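You operate a simulated robot arm through the tools that you are given. There is no shell and no other tool. Be economical: measure what you need, move in short steps, check, and stop when the job is done.

Carry out the task below with a simulated robot arm. There is one attempt and no reset: what you move stays moved.

## Task
Put things in order on the top of the coffee bar. At the end: the black vent cap stands on top of the yellow flyer bundle; the blue sugar tin stands on top of the orange stew can (marked "PET STEW"); the black milk frother stands where the black vent cap stood; the yellow scrub bottle stands where the black milk frother stood; whatever was shut is shut again. Leave all else as you found it, and nothing knocked over.

Only the result counts: the job must be done as asked and must still hold three seconds after the hand-in. Knocking over, shifting, dropping, spilling or breaking anything else fails it. A push-on lid holds only when it is set on centred and level and pressed home; a screw cap is set on level and turned clockwise until tight.

## Robot
A 6-joint arm with a two-finger parallel gripper, fixed in place. Base frame: the origin is at the foot of the arm, x ahead of it, y to its left, z up; the work surface is at about z = 800. Lengths are in mm, angles in degrees, forces in N, time in s.
With the tool pointing down near the work surface it reaches from about 340 to 760 mm from the base axis. Its first joint turns from -66.0 to 66.0 degrees. Payload 2.45 kg.
Tool frame: the origin (TCP) lies between the finger pads and is the grasp point; the fingertips stand 24 mm ahead of it; z points along the fingers, y is the line along which they close. The gripper opens to 68 mm. The fingers are 17 mm wide and 10 mm thick; the gripper's body (40 by 70 mm) begins 41 mm behind the TCP.
Orientation is told as [roll, pitch, yaw] about the base's x, y, z axes, in that order, counted from this pose: with the fingers straight down and closing along the base's y, the tool's x points along the base's -x, its y along +y and its z along -z.

## Interface
- The arm moves only by the tool drive_tool. Its arguments are lists of equal length, an entry for each row: "dr": the turn, a rotation vector about the base's x, y, z in degrees, a list of three; "dp": the shift along the base's x, y, z in mm, a list of three; "gripper": the finger opening in mm, from 0 to 68. In form: {"dr": [[wx, wy, wz], ...], "dp": [[tx, ty, tz], ...], "gripper": [gripper, ...]}. A call has 1 to 12 rows; each row is the pose to reach, as a shift and turn from the pose commanded when the call began. A row lasts 0.2 s, in which the tool goes at most 50 mm and 8.6 degrees; a call with a longer step from one row to the next is refused whole, and so is a gripper value outside its range. A pose out of reach is approached as far as the arm can. The call stops where the force on the tool passes 40 N (or 10 N more than at its start, if that is more) or the arm is blocked; 0.2 s more then pass. The fingers move at their own pace (about 108 mm/s each) and stop on an object; they squeeze with about 34 N. The grip force told is the motor's: it shows also when the fingers shut on nothing. Time passes only in rows, and 0.2 s behind the last, so rows that repeat a pose let the fingers close. The reply holds the time, the measured pose of the TCP, the force on the tool along the base axes, the opening and the grip force, in the units named above and with some noise, with the torque about the TCP (base axes, N m) and any sound that the robot's microphone picked up.
- Cameras (640 x 400 px; columns grow to the right, rows downward): "scene" is fixed at [164.1, 447, 1443.4]; the picture's right is [-0.57, -0.82, 0.00], its down [-0.61, 0.43, -0.67] and it looks along [0.55, -0.38, -0.75] (base axes); focal length 325 px, centre (320, 200). "wrist" rides on the gripper at [84, 11, -75] in the tool frame; the picture's right is [-0.13, 0.99, 0.00], its down [-0.60, -0.08, -0.79] and it looks along [-0.79, -0.10, 0.61] (tool axes); focal length 251 px, centre (320, 200). There is no depth. A picture from a camera that has moved, and an enlarged one, comes with that camera's place and axes in the base frame and with its lens. The place of the scene camera against the robot may be out by one fixed shift of up to 25 mm in any direction.
- capture(camera): a new picture of that camera. It takes no simulated time.
- close_up(camera, box): a new picture of the part [left, top, right, bottom] of that camera's present view, enlarged. It takes no simulated time.
- hand_in(): hands the job in; it is judged then, once.

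Work in short steps. Places have to be worked out from the pictures, the camera data and where the tool is seen: move nearer, look again, correct. Check each grasp and each placing, and mend what went wrong. You have 120 turns and 68 pictures in all, those below and enlarged ones among them. Open the gripper and draw the arm clear of the work before you hand the job in, unless the task says otherwise; then end with one line.

The tools are called as name(argument=value, ...) on one line, values as JSON. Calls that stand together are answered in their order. drive_tool: Moves the arm, as the interface text tells. Its arguments: {"type":"object","properties":{"dr":{"type":"array"},"dp":{"type":"array"},"gripper":{"type":"array"}},"required":["dr","dp","gripper"]} The other tools are called the same way: capture (camera) takes a picture; close_up (camera, box) takes an enlarged picture of a part of a camera's view; hand_in () hands the job in.

At the start:

```text
t: 0.0
eef_pos: [394.5, 126.5, 1096.1]
tcp_rot: [0.1, 0.0, 0.1]
ft_force: [-0.3, 0.0, -0.2]
wrist_torque: [0.0, 0.02, -0.01]
opening: 68.0
grasp_force: 0.1
```

scene: 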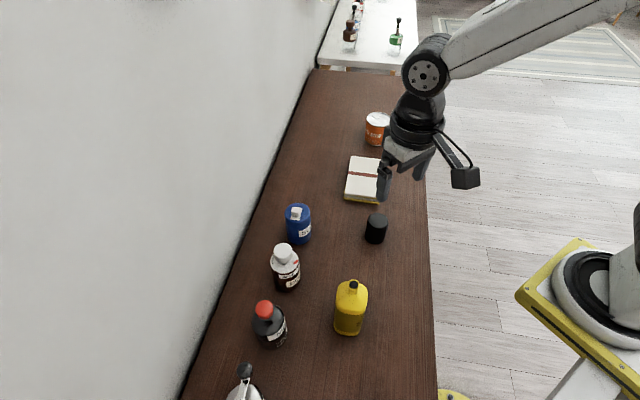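
wrist: 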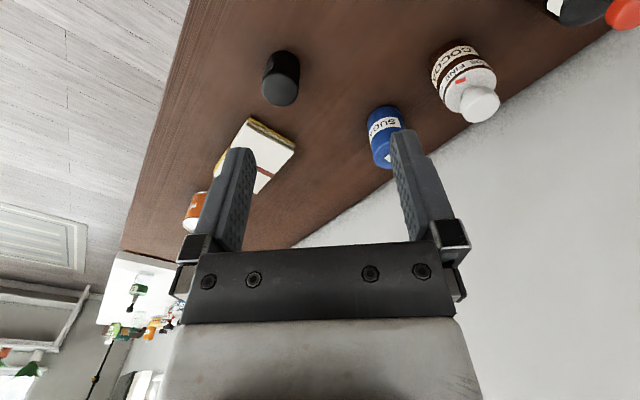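

I start by enlarging the scene view to identify the objects.

close_up(camera="scene", box=[180, 240, 440, 400])

close_up(camera="scene", box=[260, 90, 450, 250])

```text
2.46 times, centred on (310, 320) of scene
camera zoom: at [164.1, 447.0, 1443.4], right [-0.57, -0.82, 0.0], down [-0.61, 0.43, -0.67], along [0.55, -0.38, -0.75], focal length 801 px, centre (345, -95)
```

zoom: 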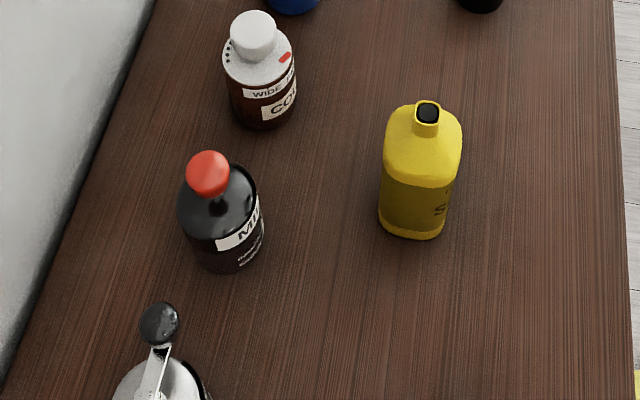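

```text
2.50 times, centred on (355, 170) of scene
camera zoom: at [164.1, 447.0, 1443.4], right [-0.57, -0.82, 0.0], down [-0.61, 0.43, -0.67], along [0.55, -0.38, -0.75], focal length 813 px, centre (232, 275)
```

zoom: 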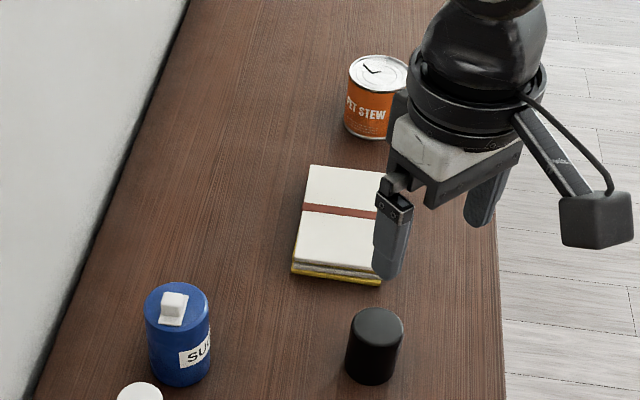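

The black bottle-like item with the red knob reads "MIL…", so I take it as the frother. By rough ray-casting, the cap is near (466,70), the flyers near (618,-10), the can near (743,-169), the tin near (566,229), the frother near (392,396) and the scrub bottle near (330,270). I move lower toward the cap to measure it with the wrist camera.

drive_tool(dr=[[0, 0, 0], [0, 0, 0], [0, 0, 0], [0, 0, 0], [0, 0, 0]], dp=[[2, -20, -40], [4, -40, -80], [5.5, -56.5, -116], [5.5, -56.5, -136], [5.5, -56.5, -136]], gripper=[68, 68, 68, 68, 68])

capture(camera="wrist")

```text
t: 1.2
eef_pos: [400.0, 70.7, 955.5]
tcp_rot: [0.0, 0.0, -0.1]
ft_force: [0.0, 0.3, 0.2]
wrist_torque: [-0.02, -0.03, -0.02]
opening: 68.0
grasp_force: 0.1
```

```text
63 pictures are left
camera wrist: at [316.6, 81.1, 1030.4], right [0.13, 0.99, 0.0], down [0.6, -0.08, 0.79], along [0.79, -0.1, -0.61], focal length 251 px, centre (320, 200)
```

wrist: 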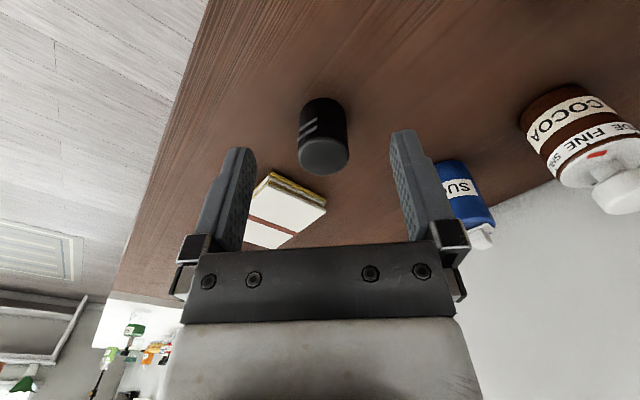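

The cap's top centre works out to about (471,65), with a height of about 62 and a diameter of about 46. I move over it, go partway down and check the alignment.

drive_tool(dr=[[0, 0, 0], [0, 0, 0], [0, 0, 0], [0, 0, 0]], dp=[[40, -3, 0], [71, -6, -20], [71, -6, -60], [71, -6, -60]], gripper=[68, 68, 68, 68])

capture(camera="wrist")

```text
t: 2.2
eef_pos: [471.8, 65.2, 896.1]
tcp_rot: [0.0, 0.0, 0.0]
ft_force: [0.2, 0.9, 0.5]
wrist_torque: [0.01, 0.0, 0.01]
opening: 68.1
grasp_force: 0.1
```

```text
62 pictures are left
camera wrist: at [388.8, 76.2, 972.3], right [0.13, 0.99, 0.0], down [0.6, -0.08, 0.79], along [0.79, -0.1, -0.61], focal length 251 px, centre (320, 200)
```

wrist: 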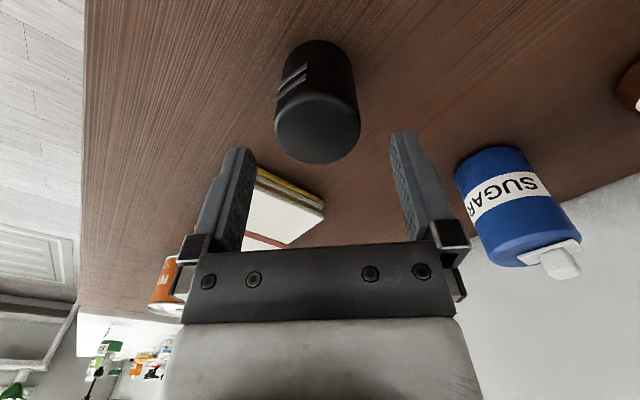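

The cap is centred at about (470,65), between the fingers. I descend to about z=838 and close.

drive_tool(dr=[[0, 0, 0], [0, 0, 0], [0, 0, 0], [0, 0, 0], [0, 0, 0], [0, 0, 0]], dp=[[-1, 0, -30], [-1, 0, -57], [-1, 0, -57], [-1, 0, -57], [-1, 0, -57], [-1, 0, -57]], gripper=[68, 68, 68, 40, 40, 40])

```text
t: 3.6
eef_pos: [470.8, 66.5, 840.9]
tcp_rot: [0.1, 0.0, 0.0]
ft_force: [0.6, -0.6, 0.4]
wrist_torque: [0.0, -0.01, 0.02]
opening: 46.5
grasp_force: 34.0
```

It is gripped at 46.5 mm, so the cap's spot is recorded as (470.5,65.5). I lift it, move back to see the flyers and take a picture.

drive_tool(dr=[[0, 0, 0], [0, 0, 0], [0, 0, 0], [0, 0, 0], [0, 0, 0]], dp=[[0, 0, 40], [0, -10, 80], [20, -40, 110], [40, -60, 110], [40, -60, 110]], gripper=[40, 40, 40, 40, 40])

capture(camera="wrist")

capture(camera="scene")

```text
t: 4.8
eef_pos: [506.4, 5.0, 950.4]
tcp_rot: [0.0, 0.0, -0.1]
ft_force: [-0.8, 0.3, 0.2]
wrist_torque: [0.0, -0.02, -0.01]
opening: 46.5
grasp_force: 33.8
```

```text
61 pictures are left
camera wrist: at [424.8, 15.9, 1026.2], right [0.13, 0.99, 0.0], down [0.6, -0.08, 0.79], along [0.79, -0.1, -0.61], focal length 251 px, centre (320, 200)
```

wrist: 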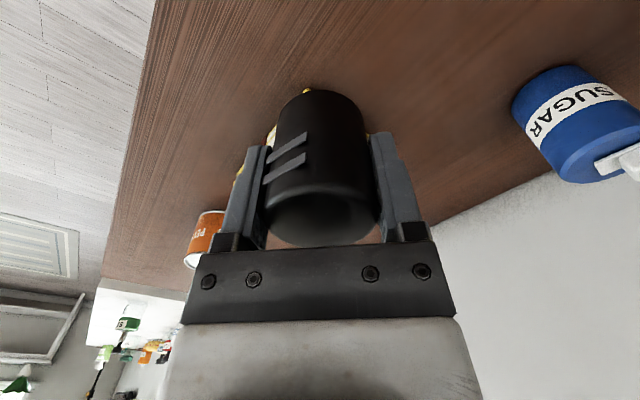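

```text
60 pictures are left
```

scene: 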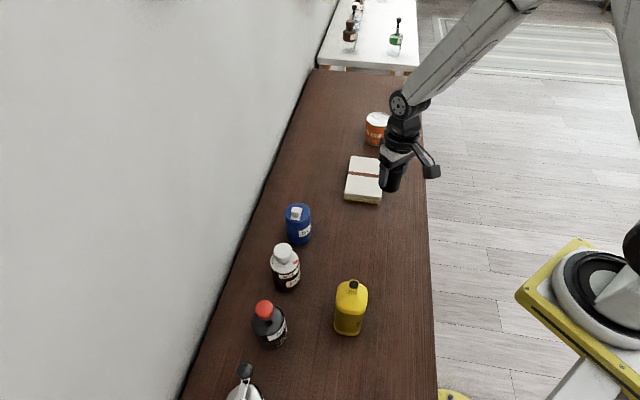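

The cap is held level. I enlarge the scene view of the flyers to fix their outline.

close_up(camera="scene", box=[320, 100, 440, 220])

```text
3.33 times, centred on (380, 160) of scene
camera zoom: at [164.2, 447.0, 1443.4], right [-0.57, -0.82, 0.0], down [-0.61, 0.43, -0.67], along [0.55, -0.38, -0.75], focal length 1085 px, centre (120, 333)
```

zoom: 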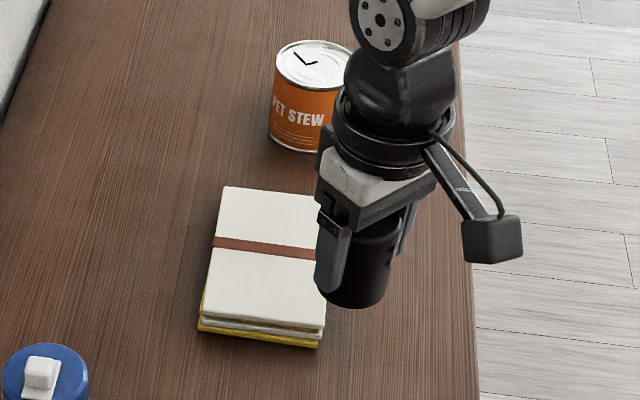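

The flyer bundle's centre is about (625,-29), with its top near z≈823. I move above it.

drive_tool(dr=[[0, 0, 0], [0, 0, 0], [0, 0, 0], [0, 0, 0], [0, 0, 0], [0, 0, 0]], dp=[[40, -12, 0], [80, -24, 0], [116, -34, -20], [116, -34, -50], [116, -34, -60], [116, -34, -60]], gripper=[40, 40, 40, 40, 40, 40])

capture(camera="wrist")

close_up(camera="scene", box=[320, 100, 440, 220])

```text
t: 6.2
eef_pos: [626.7, -32.5, 892.0]
tcp_rot: [-0.1, 0.0, 0.0]
ft_force: [-1.1, -0.1, -0.2]
wrist_torque: [0.01, 0.05, 0.01]
opening: 46.6
grasp_force: 33.9
```

```text
58 pictures are left
camera wrist: at [542.8, -20.8, 967.2], right [0.13, 0.99, 0.0], down [0.6, -0.08, 0.79], along [0.79, -0.1, -0.61], focal length 251 px, centre (320, 200)
```

wrist: 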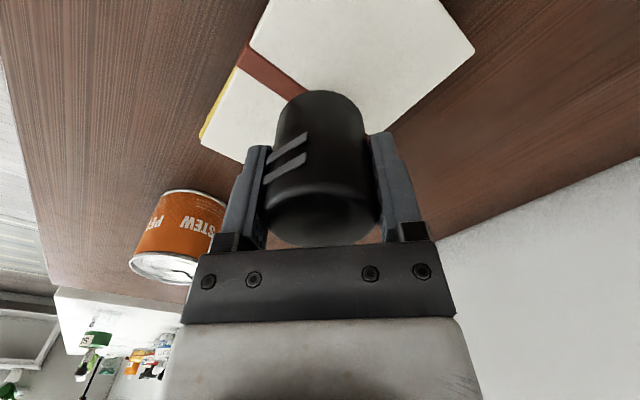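

```text
3.33 times, centred on (380, 160) of scene
camera zoom: at [164.2, 447.0, 1443.4], right [-0.57, -0.82, 0.0], down [-0.61, 0.43, -0.67], along [0.55, -0.38, -0.75], focal length 1085 px, centre (120, 333)
```

zoom: 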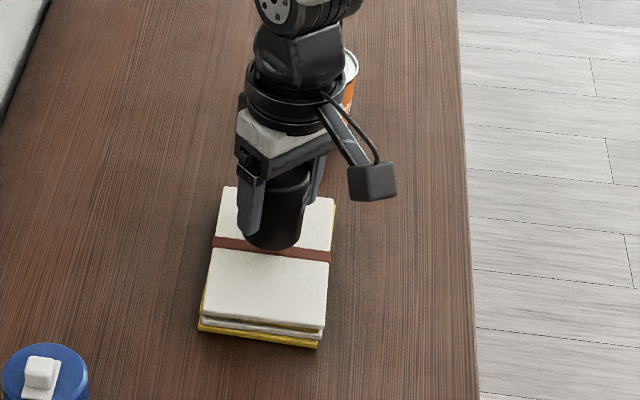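

The cap is above the bundle's centre (the diagonal corners average to (630,-32)). I descend slowly until contact.

drive_tool(dr=[[0, 0, 0], [0, 0, 0], [0, 0, 0], [0, 0, 0], [0, 0, 0], [0, 0, 0], [0, 0, 0], [0, 0, 0]], dp=[[2, 0, -10], [2, 0, -16], [2, 0, -19], [2, 0, -22], [2, 0, -24], [2, 0, -26], [2, 0, -28], [2, 0, -28]], gripper=[40, 40, 40, 40, 40, 40, 40, 40])

```text
t: 8.0
eef_pos: [629.2, -29.6, 865.2]
tcp_rot: [-0.1, -0.5, 0.0]
ft_force: [2.6, -2.0, 29.8]
wrist_torque: [0.1, -0.13, -0.07]
opening: 46.6
grasp_force: 33.6
```

It made contact (30 N) at z 865. I ease off slightly, release and check before lifting.

drive_tool(dr=[[0, 0, 0], [0, 0, 0], [0, 0, 0], [0, 0, 0], [0, 0, 0], [0, 0, 0]], dp=[[0, 0, 1.5], [0, 0, 2], [0, 0, 2], [0, 0, 2], [0, 0, 2], [0, 0, 2]], gripper=[40, 40, 50, 60, 66, 66])

drive_tool(dr=[[0, 0, 0], [0, 0, 0], [0, 0, 0], [0, 0, 0]], dp=[[0, 0, 30], [0, 0, 70], [-40, 20, 90], [-40, 20, 90]], gripper=[66, 66, 66, 66])

capture(camera="wrist")

```text
t: 9.4
eef_pos: [628.8, -29.0, 864.6]
tcp_rot: [0.0, 0.0, -0.1]
ft_force: [-0.5, 0.1, -0.1]
wrist_torque: [0.02, 0.03, 0.0]
opening: 66.0
grasp_force: 0.2
```

```text
t: 10.4
eef_pos: [586.5, -7.8, 957.1]
tcp_rot: [0.0, -0.1, 0.1]
ft_force: [-0.5, 0.3, -1.0]
wrist_torque: [-0.03, 0.04, 0.01]
opening: 66.0
grasp_force: 0.2
```

```text
56 pictures are left
camera wrist: at [503.0, 3.6, 1032.7], right [0.13, 0.99, 0.0], down [0.6, -0.08, 0.79], along [0.79, -0.1, -0.61], focal length 251 px, centre (320, 200)
```

wrist: 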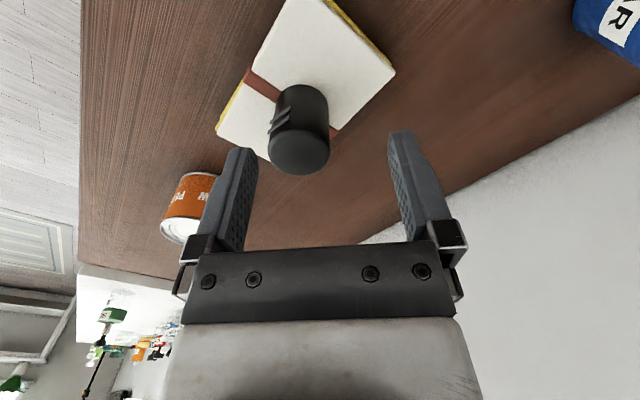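

The cap stands on the flyers. Next I go high over to the frother for a look.

drive_tool(dr=[[0, 0, 0], [0, 0, 0], [0, 0, 0], [0, 0, 0], [0, 0, 0], [0, 0, 0], [0, 0, 0], [0, 0, 0], [0, 0, 0], [0, 0, 0], [0, 0, 0], [0, 0, 0]], dp=[[0, 0, 45], [-10, 10, 90], [-35, 45, 100], [-60, 80, 100], [-85, 115, 100], [-110, 150, 100], [-137, 188, 100], [-163, 224, 100], [-188, 258, 100], [-215, 295, 100], [-240, 325, 100], [-240, 325, 100]], gripper=[68, 68, 68, 68, 68, 68, 68, 68, 68, 68, 68, 68])

capture(camera="wrist")

```text
t: 13.0
eef_pos: [351.3, 312.3, 1054.4]
tcp_rot: [0.1, 0.0, 0.0]
ft_force: [0.0, -0.7, -0.6]
wrist_torque: [-0.03, -0.01, 0.0]
opening: 67.9
grasp_force: 0.0
```

```text
55 pictures are left
camera wrist: at [267.9, 323.4, 1130.1], right [0.13, 0.99, 0.0], down [0.6, -0.08, 0.79], along [0.79, -0.1, -0.61], focal length 251 px, centre (320, 200)
```

wrist: 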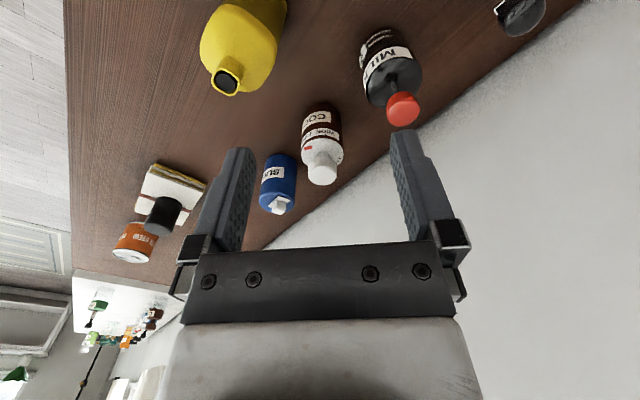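

close_up(camera="wrist", box=[180, 0, 460, 175])

```text
2.29 times, centred on (320, 88) of wrist
camera zoom: at [267.9, 323.4, 1130.1], right [0.13, 0.99, 0.0], down [0.6, -0.08, 0.79], along [0.79, -0.1, -0.61], focal length 575 px, centre (320, 457)
```

zoom: 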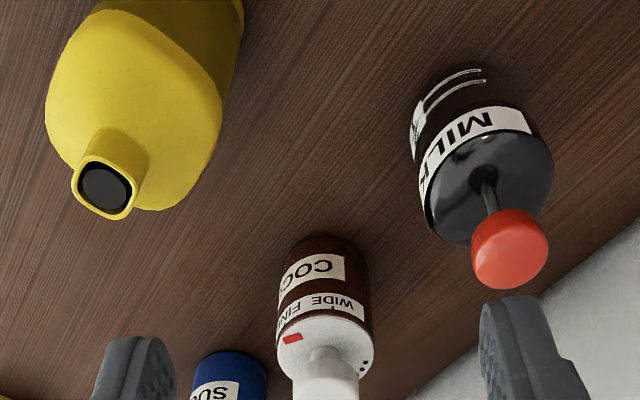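

The frother has a tall rod and knob, so I'd rather hold it by the body, which means a tilted approach. First I look from nearer to get its exact place.

drive_tool(dr=[[0, 0, 0], [0, 0, 0], [0, 0, 0], [0, 0, 0], [0, 0, 0]], dp=[[-20, 25, -20], [-36, 55, -50], [-36, 68, -80], [-36, 68, -80], [-36, 68, -80]], gripper=[68, 68, 68, 68, 68])

capture(camera="wrist")

```text
t: 14.2
eef_pos: [311.9, 384.0, 973.3]
tcp_rot: [0.0, 0.0, 0.0]
ft_force: [0.9, 0.2, 0.1]
wrist_torque: [0.01, 0.0, -0.02]
opening: 68.0
grasp_force: 0.0
```

```text
53 pictures are left
camera wrist: at [228.8, 394.3, 1049.5], right [0.13, 0.99, 0.0], down [0.6, -0.08, 0.79], along [0.79, -0.1, -0.61], focal length 251 px, centre (320, 200)
```

wrist: 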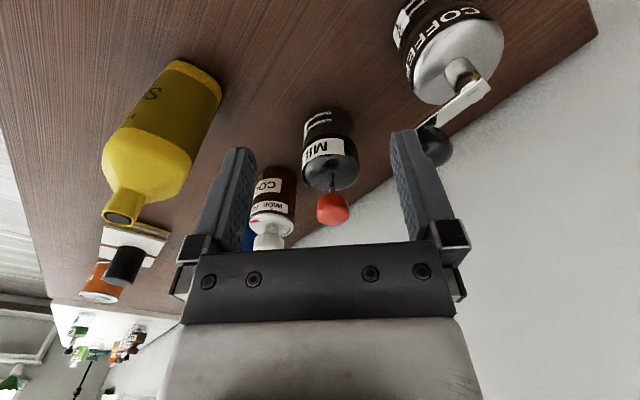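

close_up(camera="wrist", box=[250, 90, 410, 230])

close_up(camera="wrist", box=[80, 40, 260, 240])

```text
2.86 times, centred on (330, 160) of wrist
camera zoom: at [228.8, 394.3, 1049.5], right [0.13, 0.99, 0.0], down [0.6, -0.08, 0.79], along [0.79, -0.1, -0.61], focal length 718 px, centre (291, 314)
```

zoom: 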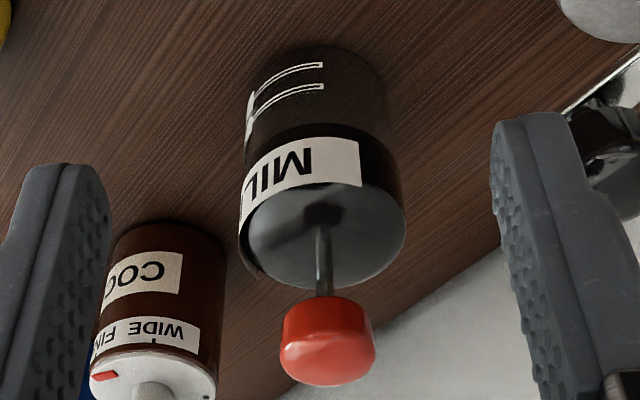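

```text
2.00 times, centred on (170, 140) of wrist
camera zoom: at [228.8, 394.3, 1049.5], right [0.13, 0.99, 0.0], down [0.6, -0.08, 0.79], along [0.79, -0.1, -0.61], focal length 503 px, centre (620, 320)
```

zoom: 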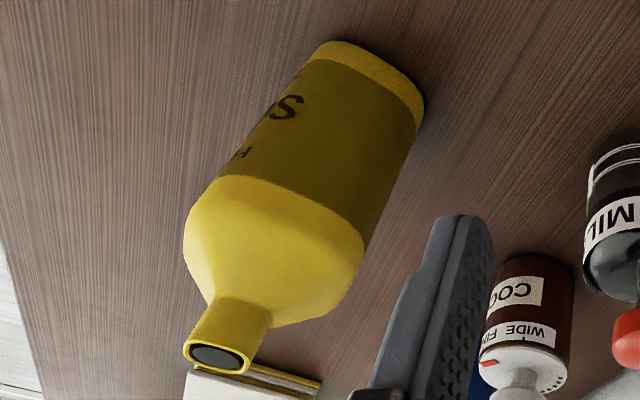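

The frother's body centre is about (414,383), radius 29, body top z≈873, knob z≈906–925. I tilt the tool 43° and yaw it about 14°, so the gripper comes in between the scrub bottle and the coffee pot with the knob above it.

drive_tool(dr=[[0, -8.5, 0], [0, -17, 0], [0, -25.5, 0], [0, -34, 0], [0, -42.5, 0], [0, -43, 0], [0, -43, 0]], dp=[[0, -5, 0], [0, -10, 0], [0, -15, 0], [0, -20, 0], [0, -24, 0], [0, -24, 0], [0, -24, 0]], gripper=[68, 68, 68, 68, 68, 68, 68])

drive_tool(dr=[[0, 0, 7], [0, 0, 14], [0, 0, 14], [0, 0, 14]], dp=[[0, 0, -5], [5, 0, -15], [9, 0, -22], [9, 0, -22]], gripper=[68, 68, 68, 68])

capture(camera="wrist")

capture(camera="scene")

```text
t: 15.8
eef_pos: [388.9, 318.4, 973.2]
tcp_rot: [0.1, -43.0, 0.0]
ft_force: [0.2, 0.2, 0.2]
wrist_torque: [0.02, -0.01, 0.01]
opening: 68.0
grasp_force: 0.0
out of reach, approached as far as the arm can: row 1, 2, 3, 4, 5, 6, 7
```

```text
t: 16.8
eef_pos: [396.1, 318.5, 954.7]
tcp_rot: [0.0, -42.9, 14.1]
ft_force: [-0.4, 1.3, -0.3]
wrist_torque: [-0.01, -0.01, 0.03]
opening: 67.7
grasp_force: 0.1
```

```text
50 pictures are left
camera wrist: at [284.8, 302.3, 952.9], right [-0.15, 0.98, 0.09], down [-0.08, -0.1, 0.99], along [0.99, 0.14, 0.09], focal length 251 px, centre (320, 200)
```

wrist: 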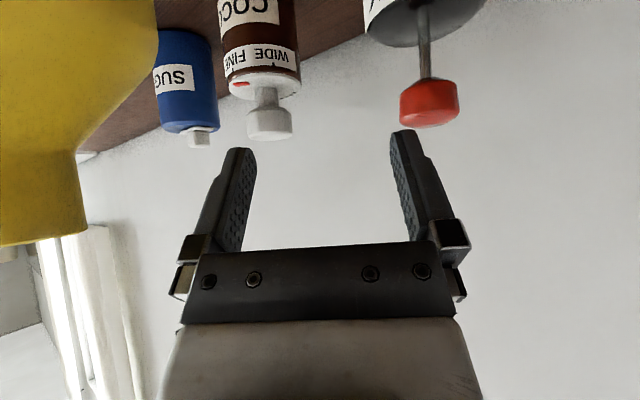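

```text
49 pictures are left
```

scene: 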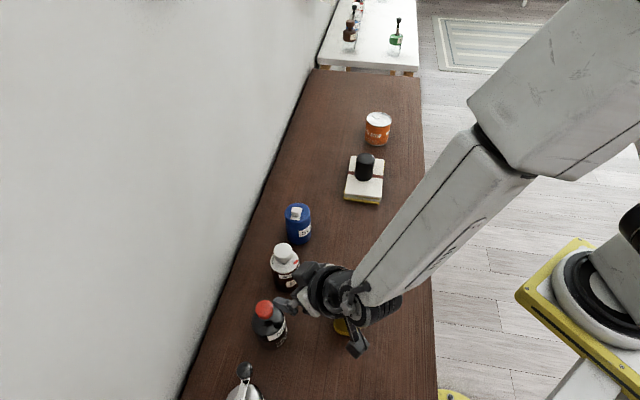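

The tilted tool can't come nearer than about 500 mm from the base axis, so the arm stopped short, but nothing was touched. I raise it first, then go to a standoff over (374,373).

drive_tool(dr=[[0, 0, 0], [0, 0, 0], [0, 0, 0], [0, 0, 0], [0, 0, 0]], dp=[[0, 0, 30], [0, 0, 55], [-10, 28, 55], [-22, 55, 55], [-22, 55, 55]], gripper=[68, 68, 68, 68, 68])

capture(camera="wrist")

capture(camera="scene")

```text
t: 18.0
eef_pos: [393.7, 365.9, 1012.6]
tcp_rot: [-0.1, -42.9, 14.0]
ft_force: [0.8, -0.1, 0.3]
wrist_torque: [-0.03, -0.02, 0.0]
opening: 68.1
grasp_force: 0.0
out of reach, approached as far as the arm can: row 4, 5
```

```text
48 pictures are left
camera wrist: at [282.7, 348.9, 1009.5], right [-0.15, 0.98, 0.09], down [-0.08, -0.1, 0.99], along [0.99, 0.14, 0.09], focal length 251 px, centre (320, 200)
```

wrist: 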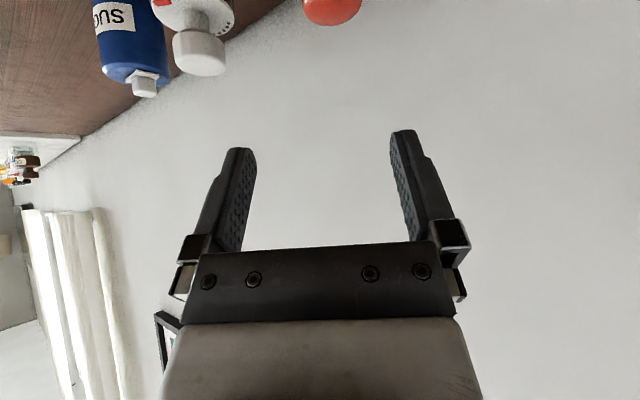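

```text
47 pictures are left
```

scene: 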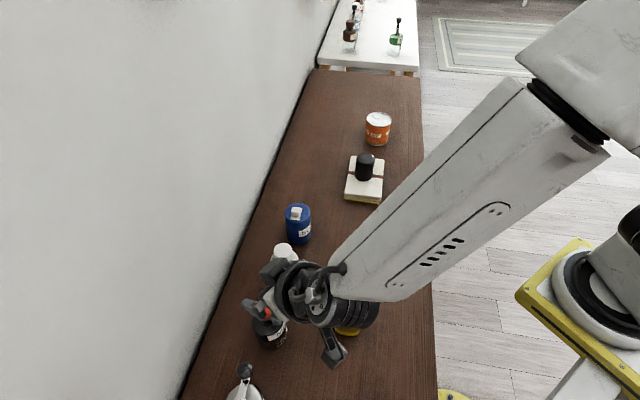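

Reach is still limited at this height, but a vertical descent 23 mm behind the frother's axis, followed by a forward slide, also clears the knob. I align and come down partway to check.

drive_tool(dr=[[0, 0, 0], [0, 0, 0], [0, 0, 0], [0, 0, 0]], dp=[[-2, 11.5, 0], [-2, 11.5, -40], [-2, 11.5, -65], [-2, 11.5, -65]], gripper=[68, 68, 68, 68])

capture(camera="wrist")

close_up(camera="scene", box=[220, 240, 380, 400])

```text
t: 19.0
eef_pos: [396.6, 373.0, 948.4]
tcp_rot: [0.2, -43.1, 14.0]
ft_force: [-0.7, -0.5, -0.3]
wrist_torque: [0.0, 0.0, 0.01]
opening: 68.0
grasp_force: 0.1
out of reach, approached as far as the arm can: row 1, 2, 3, 4
```

```text
46 pictures are left
camera wrist: at [286.2, 356.0, 945.6], right [-0.15, 0.98, 0.09], down [-0.08, -0.1, 0.99], along [0.99, 0.14, 0.09], focal length 251 px, centre (320, 200)
```

wrist: 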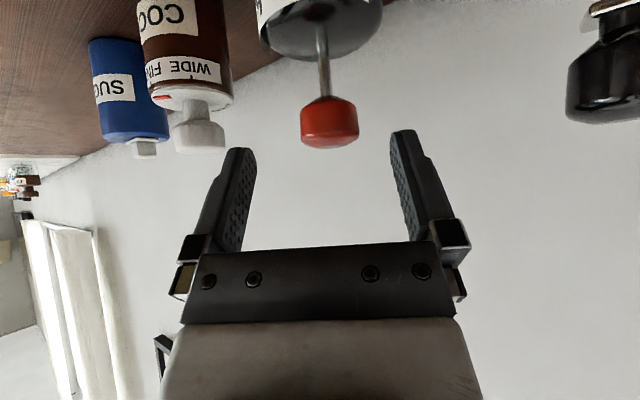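

```text
2.50 times, centred on (300, 320) of scene
camera zoom: at [164.1, 447.0, 1443.4], right [-0.57, -0.82, 0.0], down [-0.61, 0.43, -0.67], along [0.55, -0.38, -0.75], focal length 813 px, centre (370, -100)
```

zoom: 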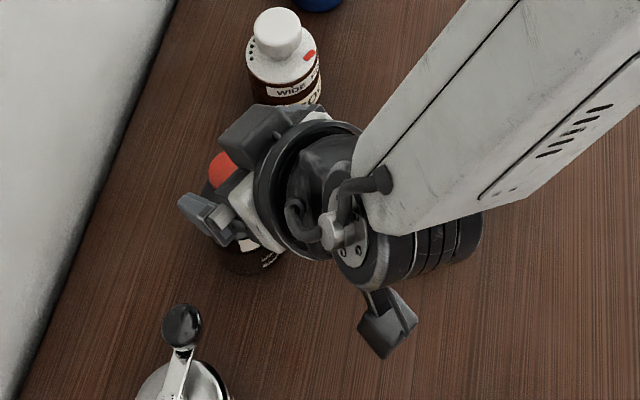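

The knob is measured at about (416,383), so the tool needs about 5 mm to the left. The reach limit seems to come from yaw against the arm plane, so I increase yaw by 7° while aligning.

drive_tool(dr=[[0, 0, 5], [0, 0, 7], [0, 0, 7]], dp=[[-1, 2, 0], [-1, 3, 0], [-1, 3, 0]], gripper=[68, 68, 68])

capture(camera="wrist")

```text
t: 19.8
eef_pos: [396.5, 375.8, 947.5]
tcp_rot: [-0.1, -43.0, 20.9]
ft_force: [-0.1, 0.0, 1.0]
wrist_torque: [-0.01, 0.03, 0.02]
opening: 68.1
grasp_force: 0.0
```

```text
44 pictures are left
camera wrist: at [288.1, 345.4, 945.4], right [-0.27, 0.96, 0.09], down [-0.06, -0.11, 0.99], along [0.96, 0.26, 0.09], focal length 251 px, centre (320, 200)
```

wrist: 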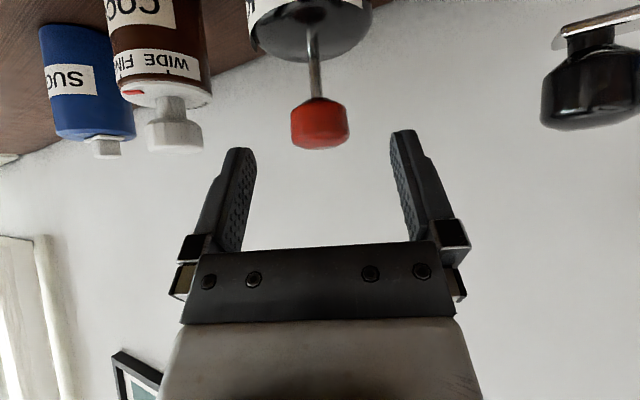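

The frother is now laterally centred (within about 0.3 mm). I descend vertically in two stages.

drive_tool(dr=[[0, 0, 0], [0, 0, 0], [0, 0, 0], [0, 0, 0]], dp=[[0, 0, -25], [0, 0, -50], [0, 0, -60], [0, 0, -60]], gripper=[68, 68, 68, 68])

capture(camera="wrist")

```text
t: 20.8
eef_pos: [396.4, 376.7, 888.7]
tcp_rot: [0.0, -43.0, 21.0]
ft_force: [-0.8, -0.2, 0.6]
wrist_torque: [-0.02, 0.0, 0.0]
opening: 68.1
grasp_force: 0.1
```

```text
43 pictures are left
camera wrist: at [287.5, 346.9, 886.6], right [-0.27, 0.96, 0.09], down [-0.06, -0.11, 0.99], along [0.96, 0.26, 0.09], focal length 251 px, centre (320, 200)
```

wrist: 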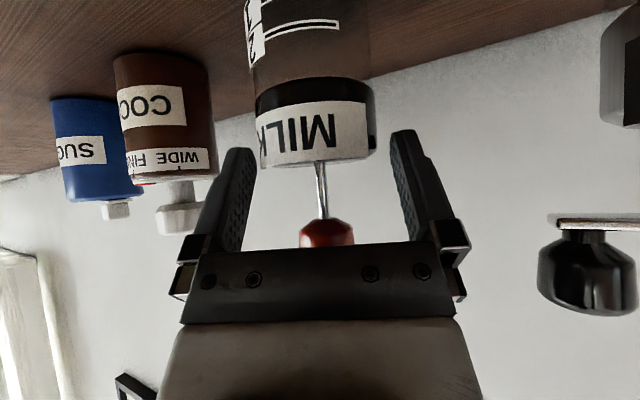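

The body sits about 1–2 mm right-of-tool, so I shift slightly, descend to z≈845, slide forward 18 mm, then close.

drive_tool(dr=[[0, 0, 0], [0, 0, 0], [0, 0, 0], [0, 0, 0], [0, 0, 0]], dp=[[0.5, -1.4, -20], [0.5, -1.4, -40], [0.5, -1.4, -44], [9, 2, -44], [17, 5, -44]], gripper=[68, 68, 68, 68, 68])

capture(camera="wrist")

```text
t: 22.0
eef_pos: [412.7, 381.0, 845.8]
tcp_rot: [0.0, -43.0, 21.0]
ft_force: [-0.5, 0.6, 0.0]
wrist_torque: [-0.01, -0.03, 0.02]
opening: 67.9
grasp_force: 0.1
```

```text
42 pictures are left
camera wrist: at [303.7, 351.0, 842.2], right [-0.27, 0.96, 0.09], down [-0.06, -0.11, 0.99], along [0.96, 0.26, 0.09], focal length 251 px, centre (320, 200)
```

wrist: 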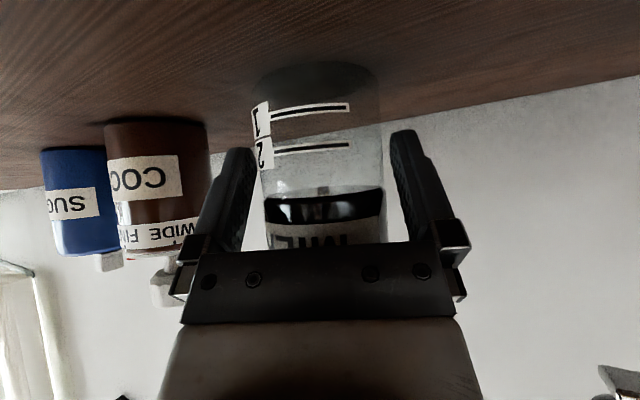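

No contact force, and the body sits between the fingers. I close.

drive_tool(dr=[[0, 0, 0], [0, 0, 0], [0, 0, 0]], dp=[[0, 0, 0], [0, 0, 0], [0, 0, 0]], gripper=[60, 52, 52])

capture(camera="wrist")

```text
t: 22.8
eef_pos: [411.3, 381.5, 845.3]
tcp_rot: [0.0, -42.9, 20.9]
ft_force: [-0.5, 0.2, -0.7]
wrist_torque: [0.0, -0.02, 0.02]
opening: 56.8
grasp_force: 34.0
```

```text
41 pictures are left
camera wrist: at [303.6, 351.1, 842.2], right [-0.27, 0.96, 0.09], down [-0.06, -0.11, 0.99], along [0.96, 0.26, 0.09], focal length 251 px, centre (320, 200)
```

wrist: 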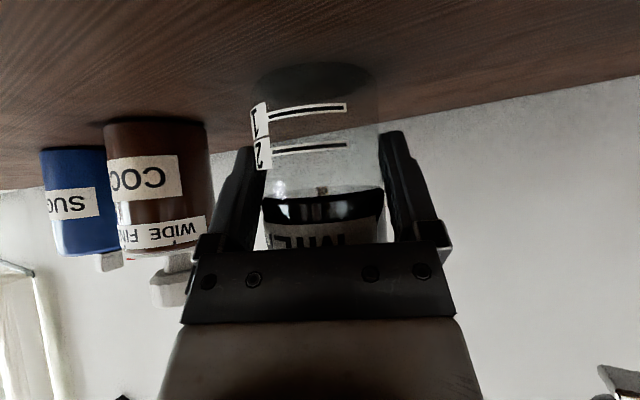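

It is gripped at 56.8 mm, so the frother's spot is about (413.5,382.3). I lift it straight up and check that it comes up level.

drive_tool(dr=[[0, 0, 0], [0, 0, 0], [0, 0, 0], [0, 0, 0], [0, 0, 0], [0, 0, 0]], dp=[[0, 0, 10], [0, 0, 40], [0, 0, 80], [0, 0, 120], [5, 0, 165], [5, 0, 165]], gripper=[52, 52, 52, 52, 52, 52])

close_up(camera="scene", box=[180, 200, 420, 400])

```text
t: 24.2
eef_pos: [417.7, 381.4, 1007.9]
tcp_rot: [-0.1, -43.1, 21.0]
ft_force: [0.8, 0.5, -1.6]
wrist_torque: [0.01, -0.03, 0.03]
opening: 57.2
grasp_force: 33.3
```

```text
2.00 times, centred on (300, 300) of scene
camera zoom: at [164.2, 447.0, 1443.4], right [-0.57, -0.82, 0.0], down [-0.61, 0.43, -0.67], along [0.55, -0.38, -0.75], focal length 651 px, centre (360, 0)
```

zoom: 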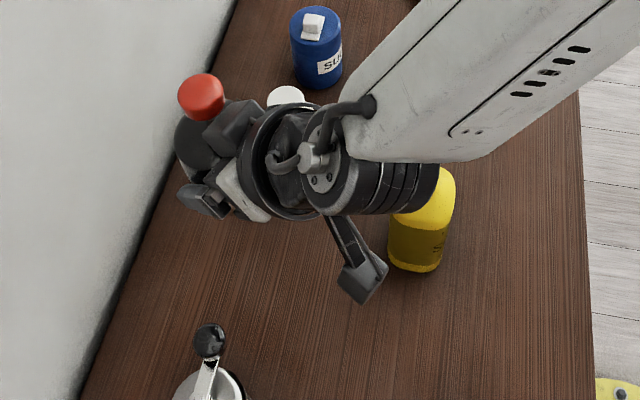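

The frother came up cleanly and light. I carry it over and around the bottles toward the cap's old spot, yawing to about -25° on the way.

drive_tool(dr=[[0, 0, 0], [0, 0, -4], [0, 0, -10], [0, 0, -18], [0, 0, -26], [0, 0, -34], [0, 0, -42], [0, 0, -46], [0, 0, -46], [0, 0, -46]], dp=[[30, -15, 5], [60, -40, 5], [75, -80, 5], [80, -125, 5], [80, -170, 5], [75, -215, 5], [65, -260, 0], [58, -300, -20], [52, -316, -40], [52, -316, -40]], gripper=[52, 52, 52, 52, 52, 52, 52, 52, 52, 52])

capture(camera="scene")

```text
t: 26.4
eef_pos: [470.0, 63.2, 968.9]
tcp_rot: [0.0, -43.0, -25.0]
ft_force: [-0.4, -0.3, -1.4]
wrist_torque: [0.01, 0.03, 0.0]
opening: 56.7
grasp_force: 33.9
```

```text
39 pictures are left
```

scene: 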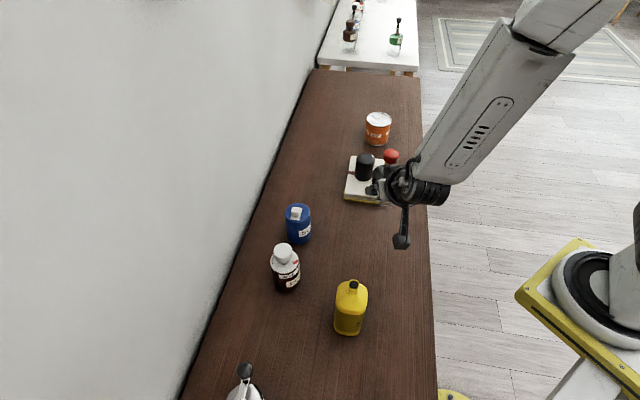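

The target is reachable. I descend to just above the table and read.

drive_tool(dr=[[0, 0, 0], [0, 0, 0], [0, 0, 0], [0, 0, 0]], dp=[[0, 1, -40], [0, 1, -80], [0, 1, -108], [0, 1, -108]], gripper=[52, 52, 52, 52])

capture(camera="wrist")

```text
t: 27.4
eef_pos: [499.3, 80.4, 880.1]
tcp_rot: [-1.5, -42.7, -24.4]
ft_force: [-0.1, -0.1, -1.4]
wrist_torque: [-0.01, 0.02, -0.03]
opening: 56.8
grasp_force: 34.3
out of reach, approached as far as the arm can: row 2, 3, 4
```

```text
38 pictures are left
camera wrist: at [403.3, 138.8, 878.7], right [0.51, 0.86, 0.07], down [-0.11, -0.02, 0.99], along [0.85, -0.51, 0.09], focal length 251 px, centre (320, 200)
```

wrist: 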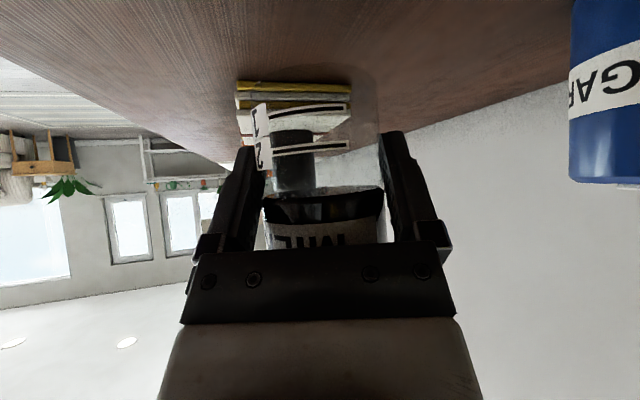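

At low height this yaw isn't reachable because the wrist is too close to the base. I go back up and yaw another -40° so the wrist swings outward.

drive_tool(dr=[[0, 0, 0], [0, 0, -8], [0, 0, -16], [0, 0, -24], [0, 0, -32], [0, 0, -40], [0, 0, -40]], dp=[[0, 0, 40], [-8, -4, 80], [-16, -8, 80], [-24, -12, 80], [-30, -15, 80], [-30, -15, 80], [-30, -15, 80]], gripper=[52, 52, 52, 52, 52, 52, 52])

```text
t: 29.0
eef_pos: [469.2, 66.8, 963.1]
tcp_rot: [-0.1, -43.1, -65.1]
ft_force: [-0.2, 0.0, -1.6]
wrist_torque: [0.01, 0.06, 0.01]
opening: 56.6
grasp_force: 34.3
```

Now at (469,67) with correct tilt. I descend again.

drive_tool(dr=[[0, 0, 0], [0, 0, 0], [0, 0, 0], [0, 0, 0]], dp=[[1, 0, -40], [1, 0, -80], [1, 0, -105], [1, 0, -105]], gripper=[52, 52, 52, 52])

```text
t: 30.0
eef_pos: [468.7, 67.3, 856.4]
tcp_rot: [-0.1, -43.0, -65.0]
ft_force: [0.4, 0.2, -2.2]
wrist_torque: [0.0, -0.01, 0.01]
opening: 56.9
grasp_force: 34.1
```

Reachable now, with the bottom about 11 mm above the table. I lower slowly to contact.

drive_tool(dr=[[0, 0, 0], [0, 0, 0], [0, 0, 0], [0, 0, 0], [0, 0, 0], [0, 0, 0]], dp=[[1, -1, -5], [1, -1, -8], [1, -1, -9.5], [1, -1, -10.5], [1, -1, -11.5], [1, -1, -11.5]], gripper=[52, 52, 52, 52, 52, 52])

capture(camera="wrist")

```text
t: 31.4
eef_pos: [468.8, 64.5, 845.0]
tcp_rot: [0.1, -43.0, -65.0]
ft_force: [0.1, -1.0, -2.2]
wrist_torque: [0.02, -0.04, 0.03]
opening: 56.9
grasp_force: 34.0
```

```text
37 pictures are left
camera wrist: at [432.6, 171.0, 843.2], right [0.94, 0.33, 0.09], down [-0.11, 0.06, 0.99], along [0.33, -0.94, 0.09], focal length 251 px, centre (320, 200)
```

wrist: 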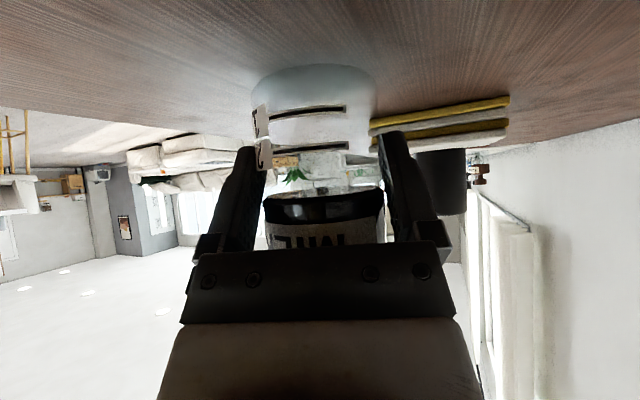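

Still no contact force, so I lower another couple of millimetres.

drive_tool(dr=[[0, 0, 0], [0, 0, 0], [0, 0, 0], [0, 0, 0]], dp=[[0, 0, -0.7], [0, 0, -1.4], [0, 0, -2], [0, 0, -2]], gripper=[52, 52, 52, 52])

```text
t: 32.4
eef_pos: [470.0, 63.6, 843.4]
tcp_rot: [0.0, -43.1, -65.0]
ft_force: [-2.4, 0.7, 10.2]
wrist_torque: [-0.27, -0.05, -0.1]
opening: 56.9
grasp_force: 34.0
```

Contact (10 N). I open, slide back 25 mm horizontally, then rise.

drive_tool(dr=[[0, 0, 0], [0, 0, 0], [0, 0, 0], [0, 0, 0]], dp=[[0, 0, 0.5], [0, 0, 0.5], [0, 0, 0.5], [0, 0, 0.5]], gripper=[60, 68, 68, 68])

drive_tool(dr=[[0, 0, 0], [0, 0, 0], [0, 0, 0], [0, 0, 0], [0, 0, 0], [0, 0, 0], [0, 0, 0]], dp=[[-5, 11, 0], [-11, 23, 0], [-15, 32, 10], [-20, 45, 50], [-20, 45, 90], [-20, 45, 130], [-20, 45, 130]], gripper=[68, 68, 68, 68, 68, 68, 68])

capture(camera="scene")

```text
t: 33.4
eef_pos: [469.9, 63.4, 844.1]
tcp_rot: [-0.1, -43.0, -64.9]
ft_force: [-0.3, 0.2, -0.2]
wrist_torque: [-0.03, -0.02, 0.0]
opening: 68.4
grasp_force: 0.1
```

```text
t: 35.0
eef_pos: [450.6, 110.8, 976.1]
tcp_rot: [-0.1, -43.0, -65.0]
ft_force: [-0.9, -0.6, 0.1]
wrist_torque: [-0.02, -0.01, -0.03]
opening: 68.2
grasp_force: 0.1
```

```text
36 pictures are left
```

scene: 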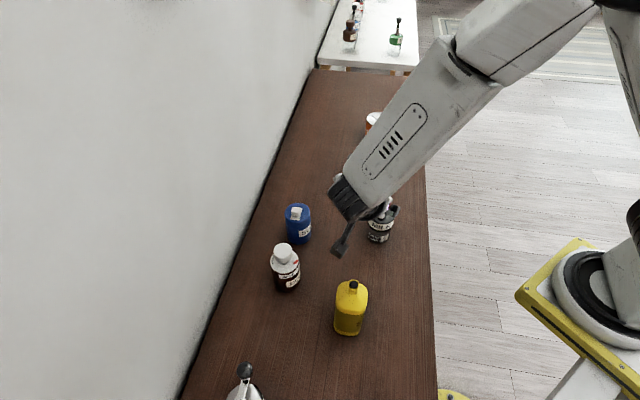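

The frother stands in the cap's old spot. I bring the tool back to vertical and then to yaw 0 at a safe height.

drive_tool(dr=[[6.49, 3.03, 0], [12.99, 6.06, 0], [19.48, 9.09, 0], [25.98, 12.12, 0], [32.47, 15.14, 0], [38.97, 18.17, 0], [38.97, 18.17, 0]], dp=[[0, 0, 30], [0, 0, 60], [0, 0, 84], [0, 0, 84], [0, 0, 84], [0, 0, 84], [0, 0, 84]], gripper=[68, 68, 68, 68, 68, 68, 68])

drive_tool(dr=[[0, 0, 8.5], [0, 0, 17], [0, 0, 25.5], [0, 0, 34], [0, 0, 42.5], [0, 0, 51], [0, 0, 59.5], [0, 0, 65], [0, 0, 65]], dp=[[0, 0, 0], [0, 10, 0], [-10, 20, 0], [-20, 40, 0], [-30, 60, 0], [-40, 80, 0], [-50, 100, 0], [-50, 110, 0], [-50, 110, 0]], gripper=[68, 68, 68, 68, 68, 68, 68, 68, 68])

capture(camera="wrist")

close_up(camera="scene", box=[300, 120, 440, 270])

```text
t: 36.6
eef_pos: [450.1, 108.3, 1058.9]
tcp_rot: [0.0, 0.0, -65.0]
ft_force: [-0.4, 0.9, -0.4]
wrist_torque: [0.02, -0.01, 0.0]
opening: 68.1
grasp_force: 0.1
```

```text
t: 38.6
eef_pos: [398.4, 220.2, 1058.0]
tcp_rot: [0.1, 0.1, 0.1]
ft_force: [-0.4, 0.2, -0.3]
wrist_torque: [0.03, 0.03, 0.0]
opening: 68.0
grasp_force: 0.0
```

```text
35 pictures are left
camera wrist: at [315.6, 231.6, 1132.7], right [0.13, 0.99, 0.0], down [0.6, -0.08, 0.79], along [0.79, -0.1, -0.61], focal length 251 px, centre (320, 200)
```

wrist: 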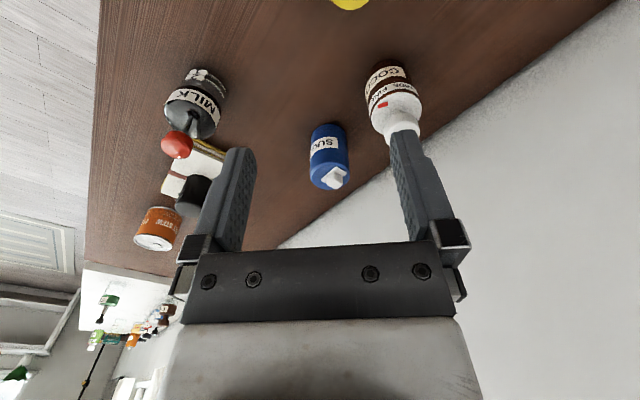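

```text
2.67 times, centred on (370, 195) of scene
camera zoom: at [164.1, 447.0, 1443.4], right [-0.57, -0.82, 0.0], down [-0.61, 0.43, -0.67], along [0.55, -0.38, -0.75], focal length 868 px, centre (187, 213)
```

zoom: 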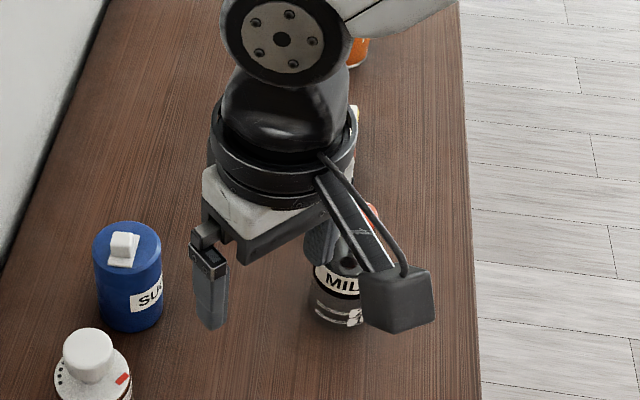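

The frother stands fine. I move back so the wrist camera sees the scrub bottle.

drive_tool(dr=[[0, 0, 0], [0, 0, 0], [0, 0, 0], [0, 0, 0]], dp=[[-45, 10, 0], [-85, 20, 0], [-105, 30, 0], [-105, 30, 0]], gripper=[68, 68, 68, 68])

capture(camera="wrist")

```text
t: 39.6
eef_pos: [295.4, 250.2, 1058.2]
tcp_rot: [-0.1, 0.1, 0.0]
ft_force: [-0.3, -0.9, -0.6]
wrist_torque: [0.01, 0.01, -0.03]
opening: 67.8
grasp_force: 0.1
```

```text
33 pictures are left
camera wrist: at [212.4, 260.6, 1133.8], right [0.13, 0.99, 0.0], down [0.6, -0.08, 0.79], along [0.79, -0.1, -0.61], focal length 251 px, centre (320, 200)
```

wrist: 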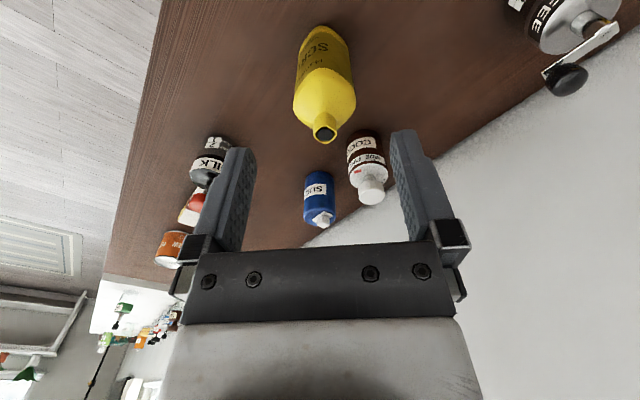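

close_up(camera="wrist", box=[250, 10, 410, 150])

close_up(camera="scene", box=[300, 260, 400, 350])

```text
2.86 times, centred on (330, 80) of wrist
camera zoom: at [212.4, 260.6, 1133.8], right [0.13, 0.99, 0.0], down [0.6, -0.08, 0.79], along [0.79, -0.1, -0.61], focal length 718 px, centre (291, 543)
```

zoom: 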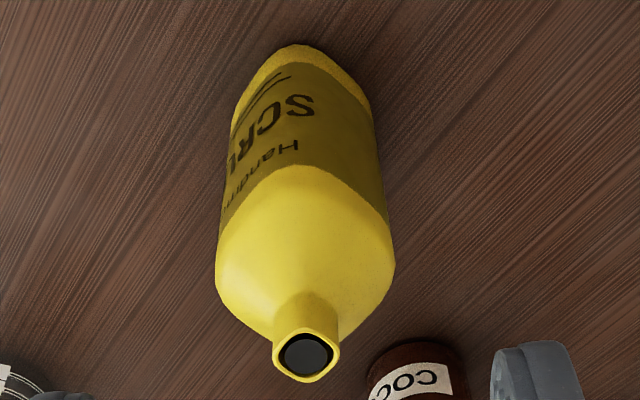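

```text
4.44 times, centred on (350, 305) of scene
camera zoom: at [164.1, 447.0, 1443.4], right [-0.57, -0.82, 0.0], down [-0.61, 0.43, -0.67], along [0.55, -0.38, -0.75], focal length 1446 px, centre (187, -267)
```

zoom: 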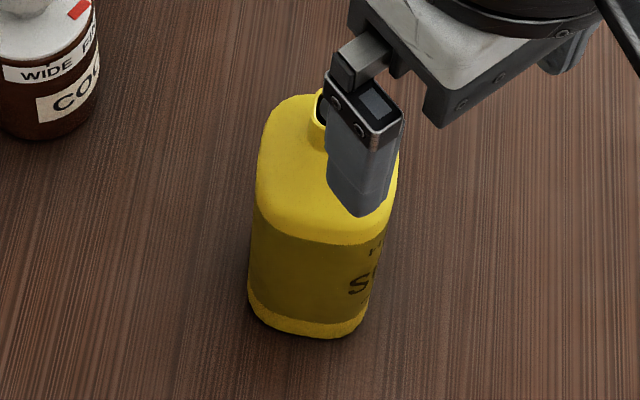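

The scrub bottle has an open neck about 20 mm wide at about (346,249), with its rim at z≈962. I move closer over it to measure the neck and its orientation.

drive_tool(dr=[[0, 0, 0], [0, 0, 0], [0, 0, 0]], dp=[[20, 0, 0], [38, -1, -25], [38, -1, -25]], gripper=[68, 68, 68])

close_up(camera="wrist", box=[250, 10, 410, 150])

```text
t: 40.4
eef_pos: [332.2, 250.3, 1034.0]
tcp_rot: [0.0, 0.0, 0.0]
ft_force: [0.3, 0.0, 0.3]
wrist_torque: [-0.03, 0.01, 0.0]
opening: 68.1
grasp_force: 0.0
```

```text
2.86 times, centred on (330, 80) of wrist
camera zoom: at [249.7, 261.1, 1109.0], right [0.13, 0.99, 0.0], down [0.6, -0.08, 0.79], along [0.79, -0.1, -0.61], focal length 718 px, centre (291, 543)
```

zoom: 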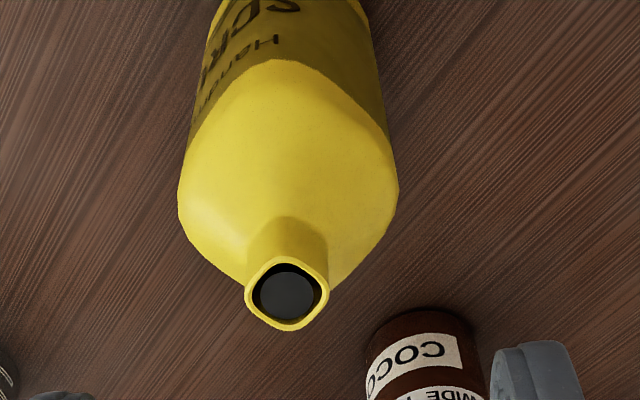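

The rim centre is (345.6,248.2), with its flats at 45°. The neck is about 16 mm tall (z≈946–962). I yaw 45°, centre over it and descend to z≈985 for a check.

drive_tool(dr=[[0, 0, 8], [0, 0, 16], [0, 0, 24], [0, 0, 32], [0, 0, 40], [0, 0, 45], [0, 0, 45], [0, 0, 45]], dp=[[3, 0, 0], [6, -1, 0], [9, -2, 0], [13, -2, 0], [13, -2, 0], [13, -2, -20], [13, -2, -40], [13, -2, -40]], gripper=[68, 68, 68, 60, 50, 45, 45, 45])

capture(camera="wrist")

```text
t: 42.2
eef_pos: [347.4, 248.4, 993.3]
tcp_rot: [-0.1, 0.0, 45.1]
ft_force: [-0.3, -0.3, 1.0]
wrist_torque: [-0.02, 0.03, 0.03]
opening: 44.8
grasp_force: 0.0
```

```text
29 pictures are left
camera wrist: at [281.0, 196.3, 1068.2], right [-0.61, 0.79, 0.0], down [0.48, 0.37, 0.79], along [0.63, 0.48, -0.61], focal length 251 px, centre (320, 200)
```

wrist: 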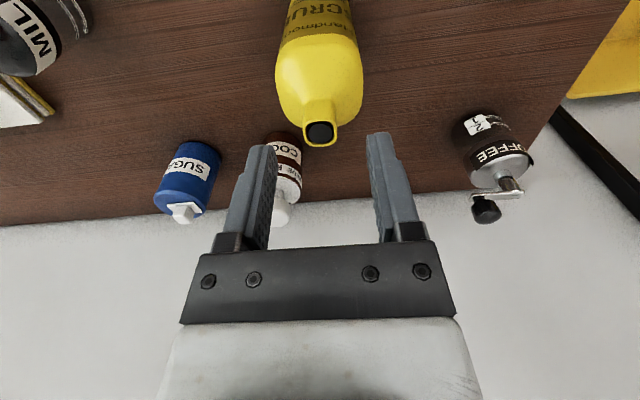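

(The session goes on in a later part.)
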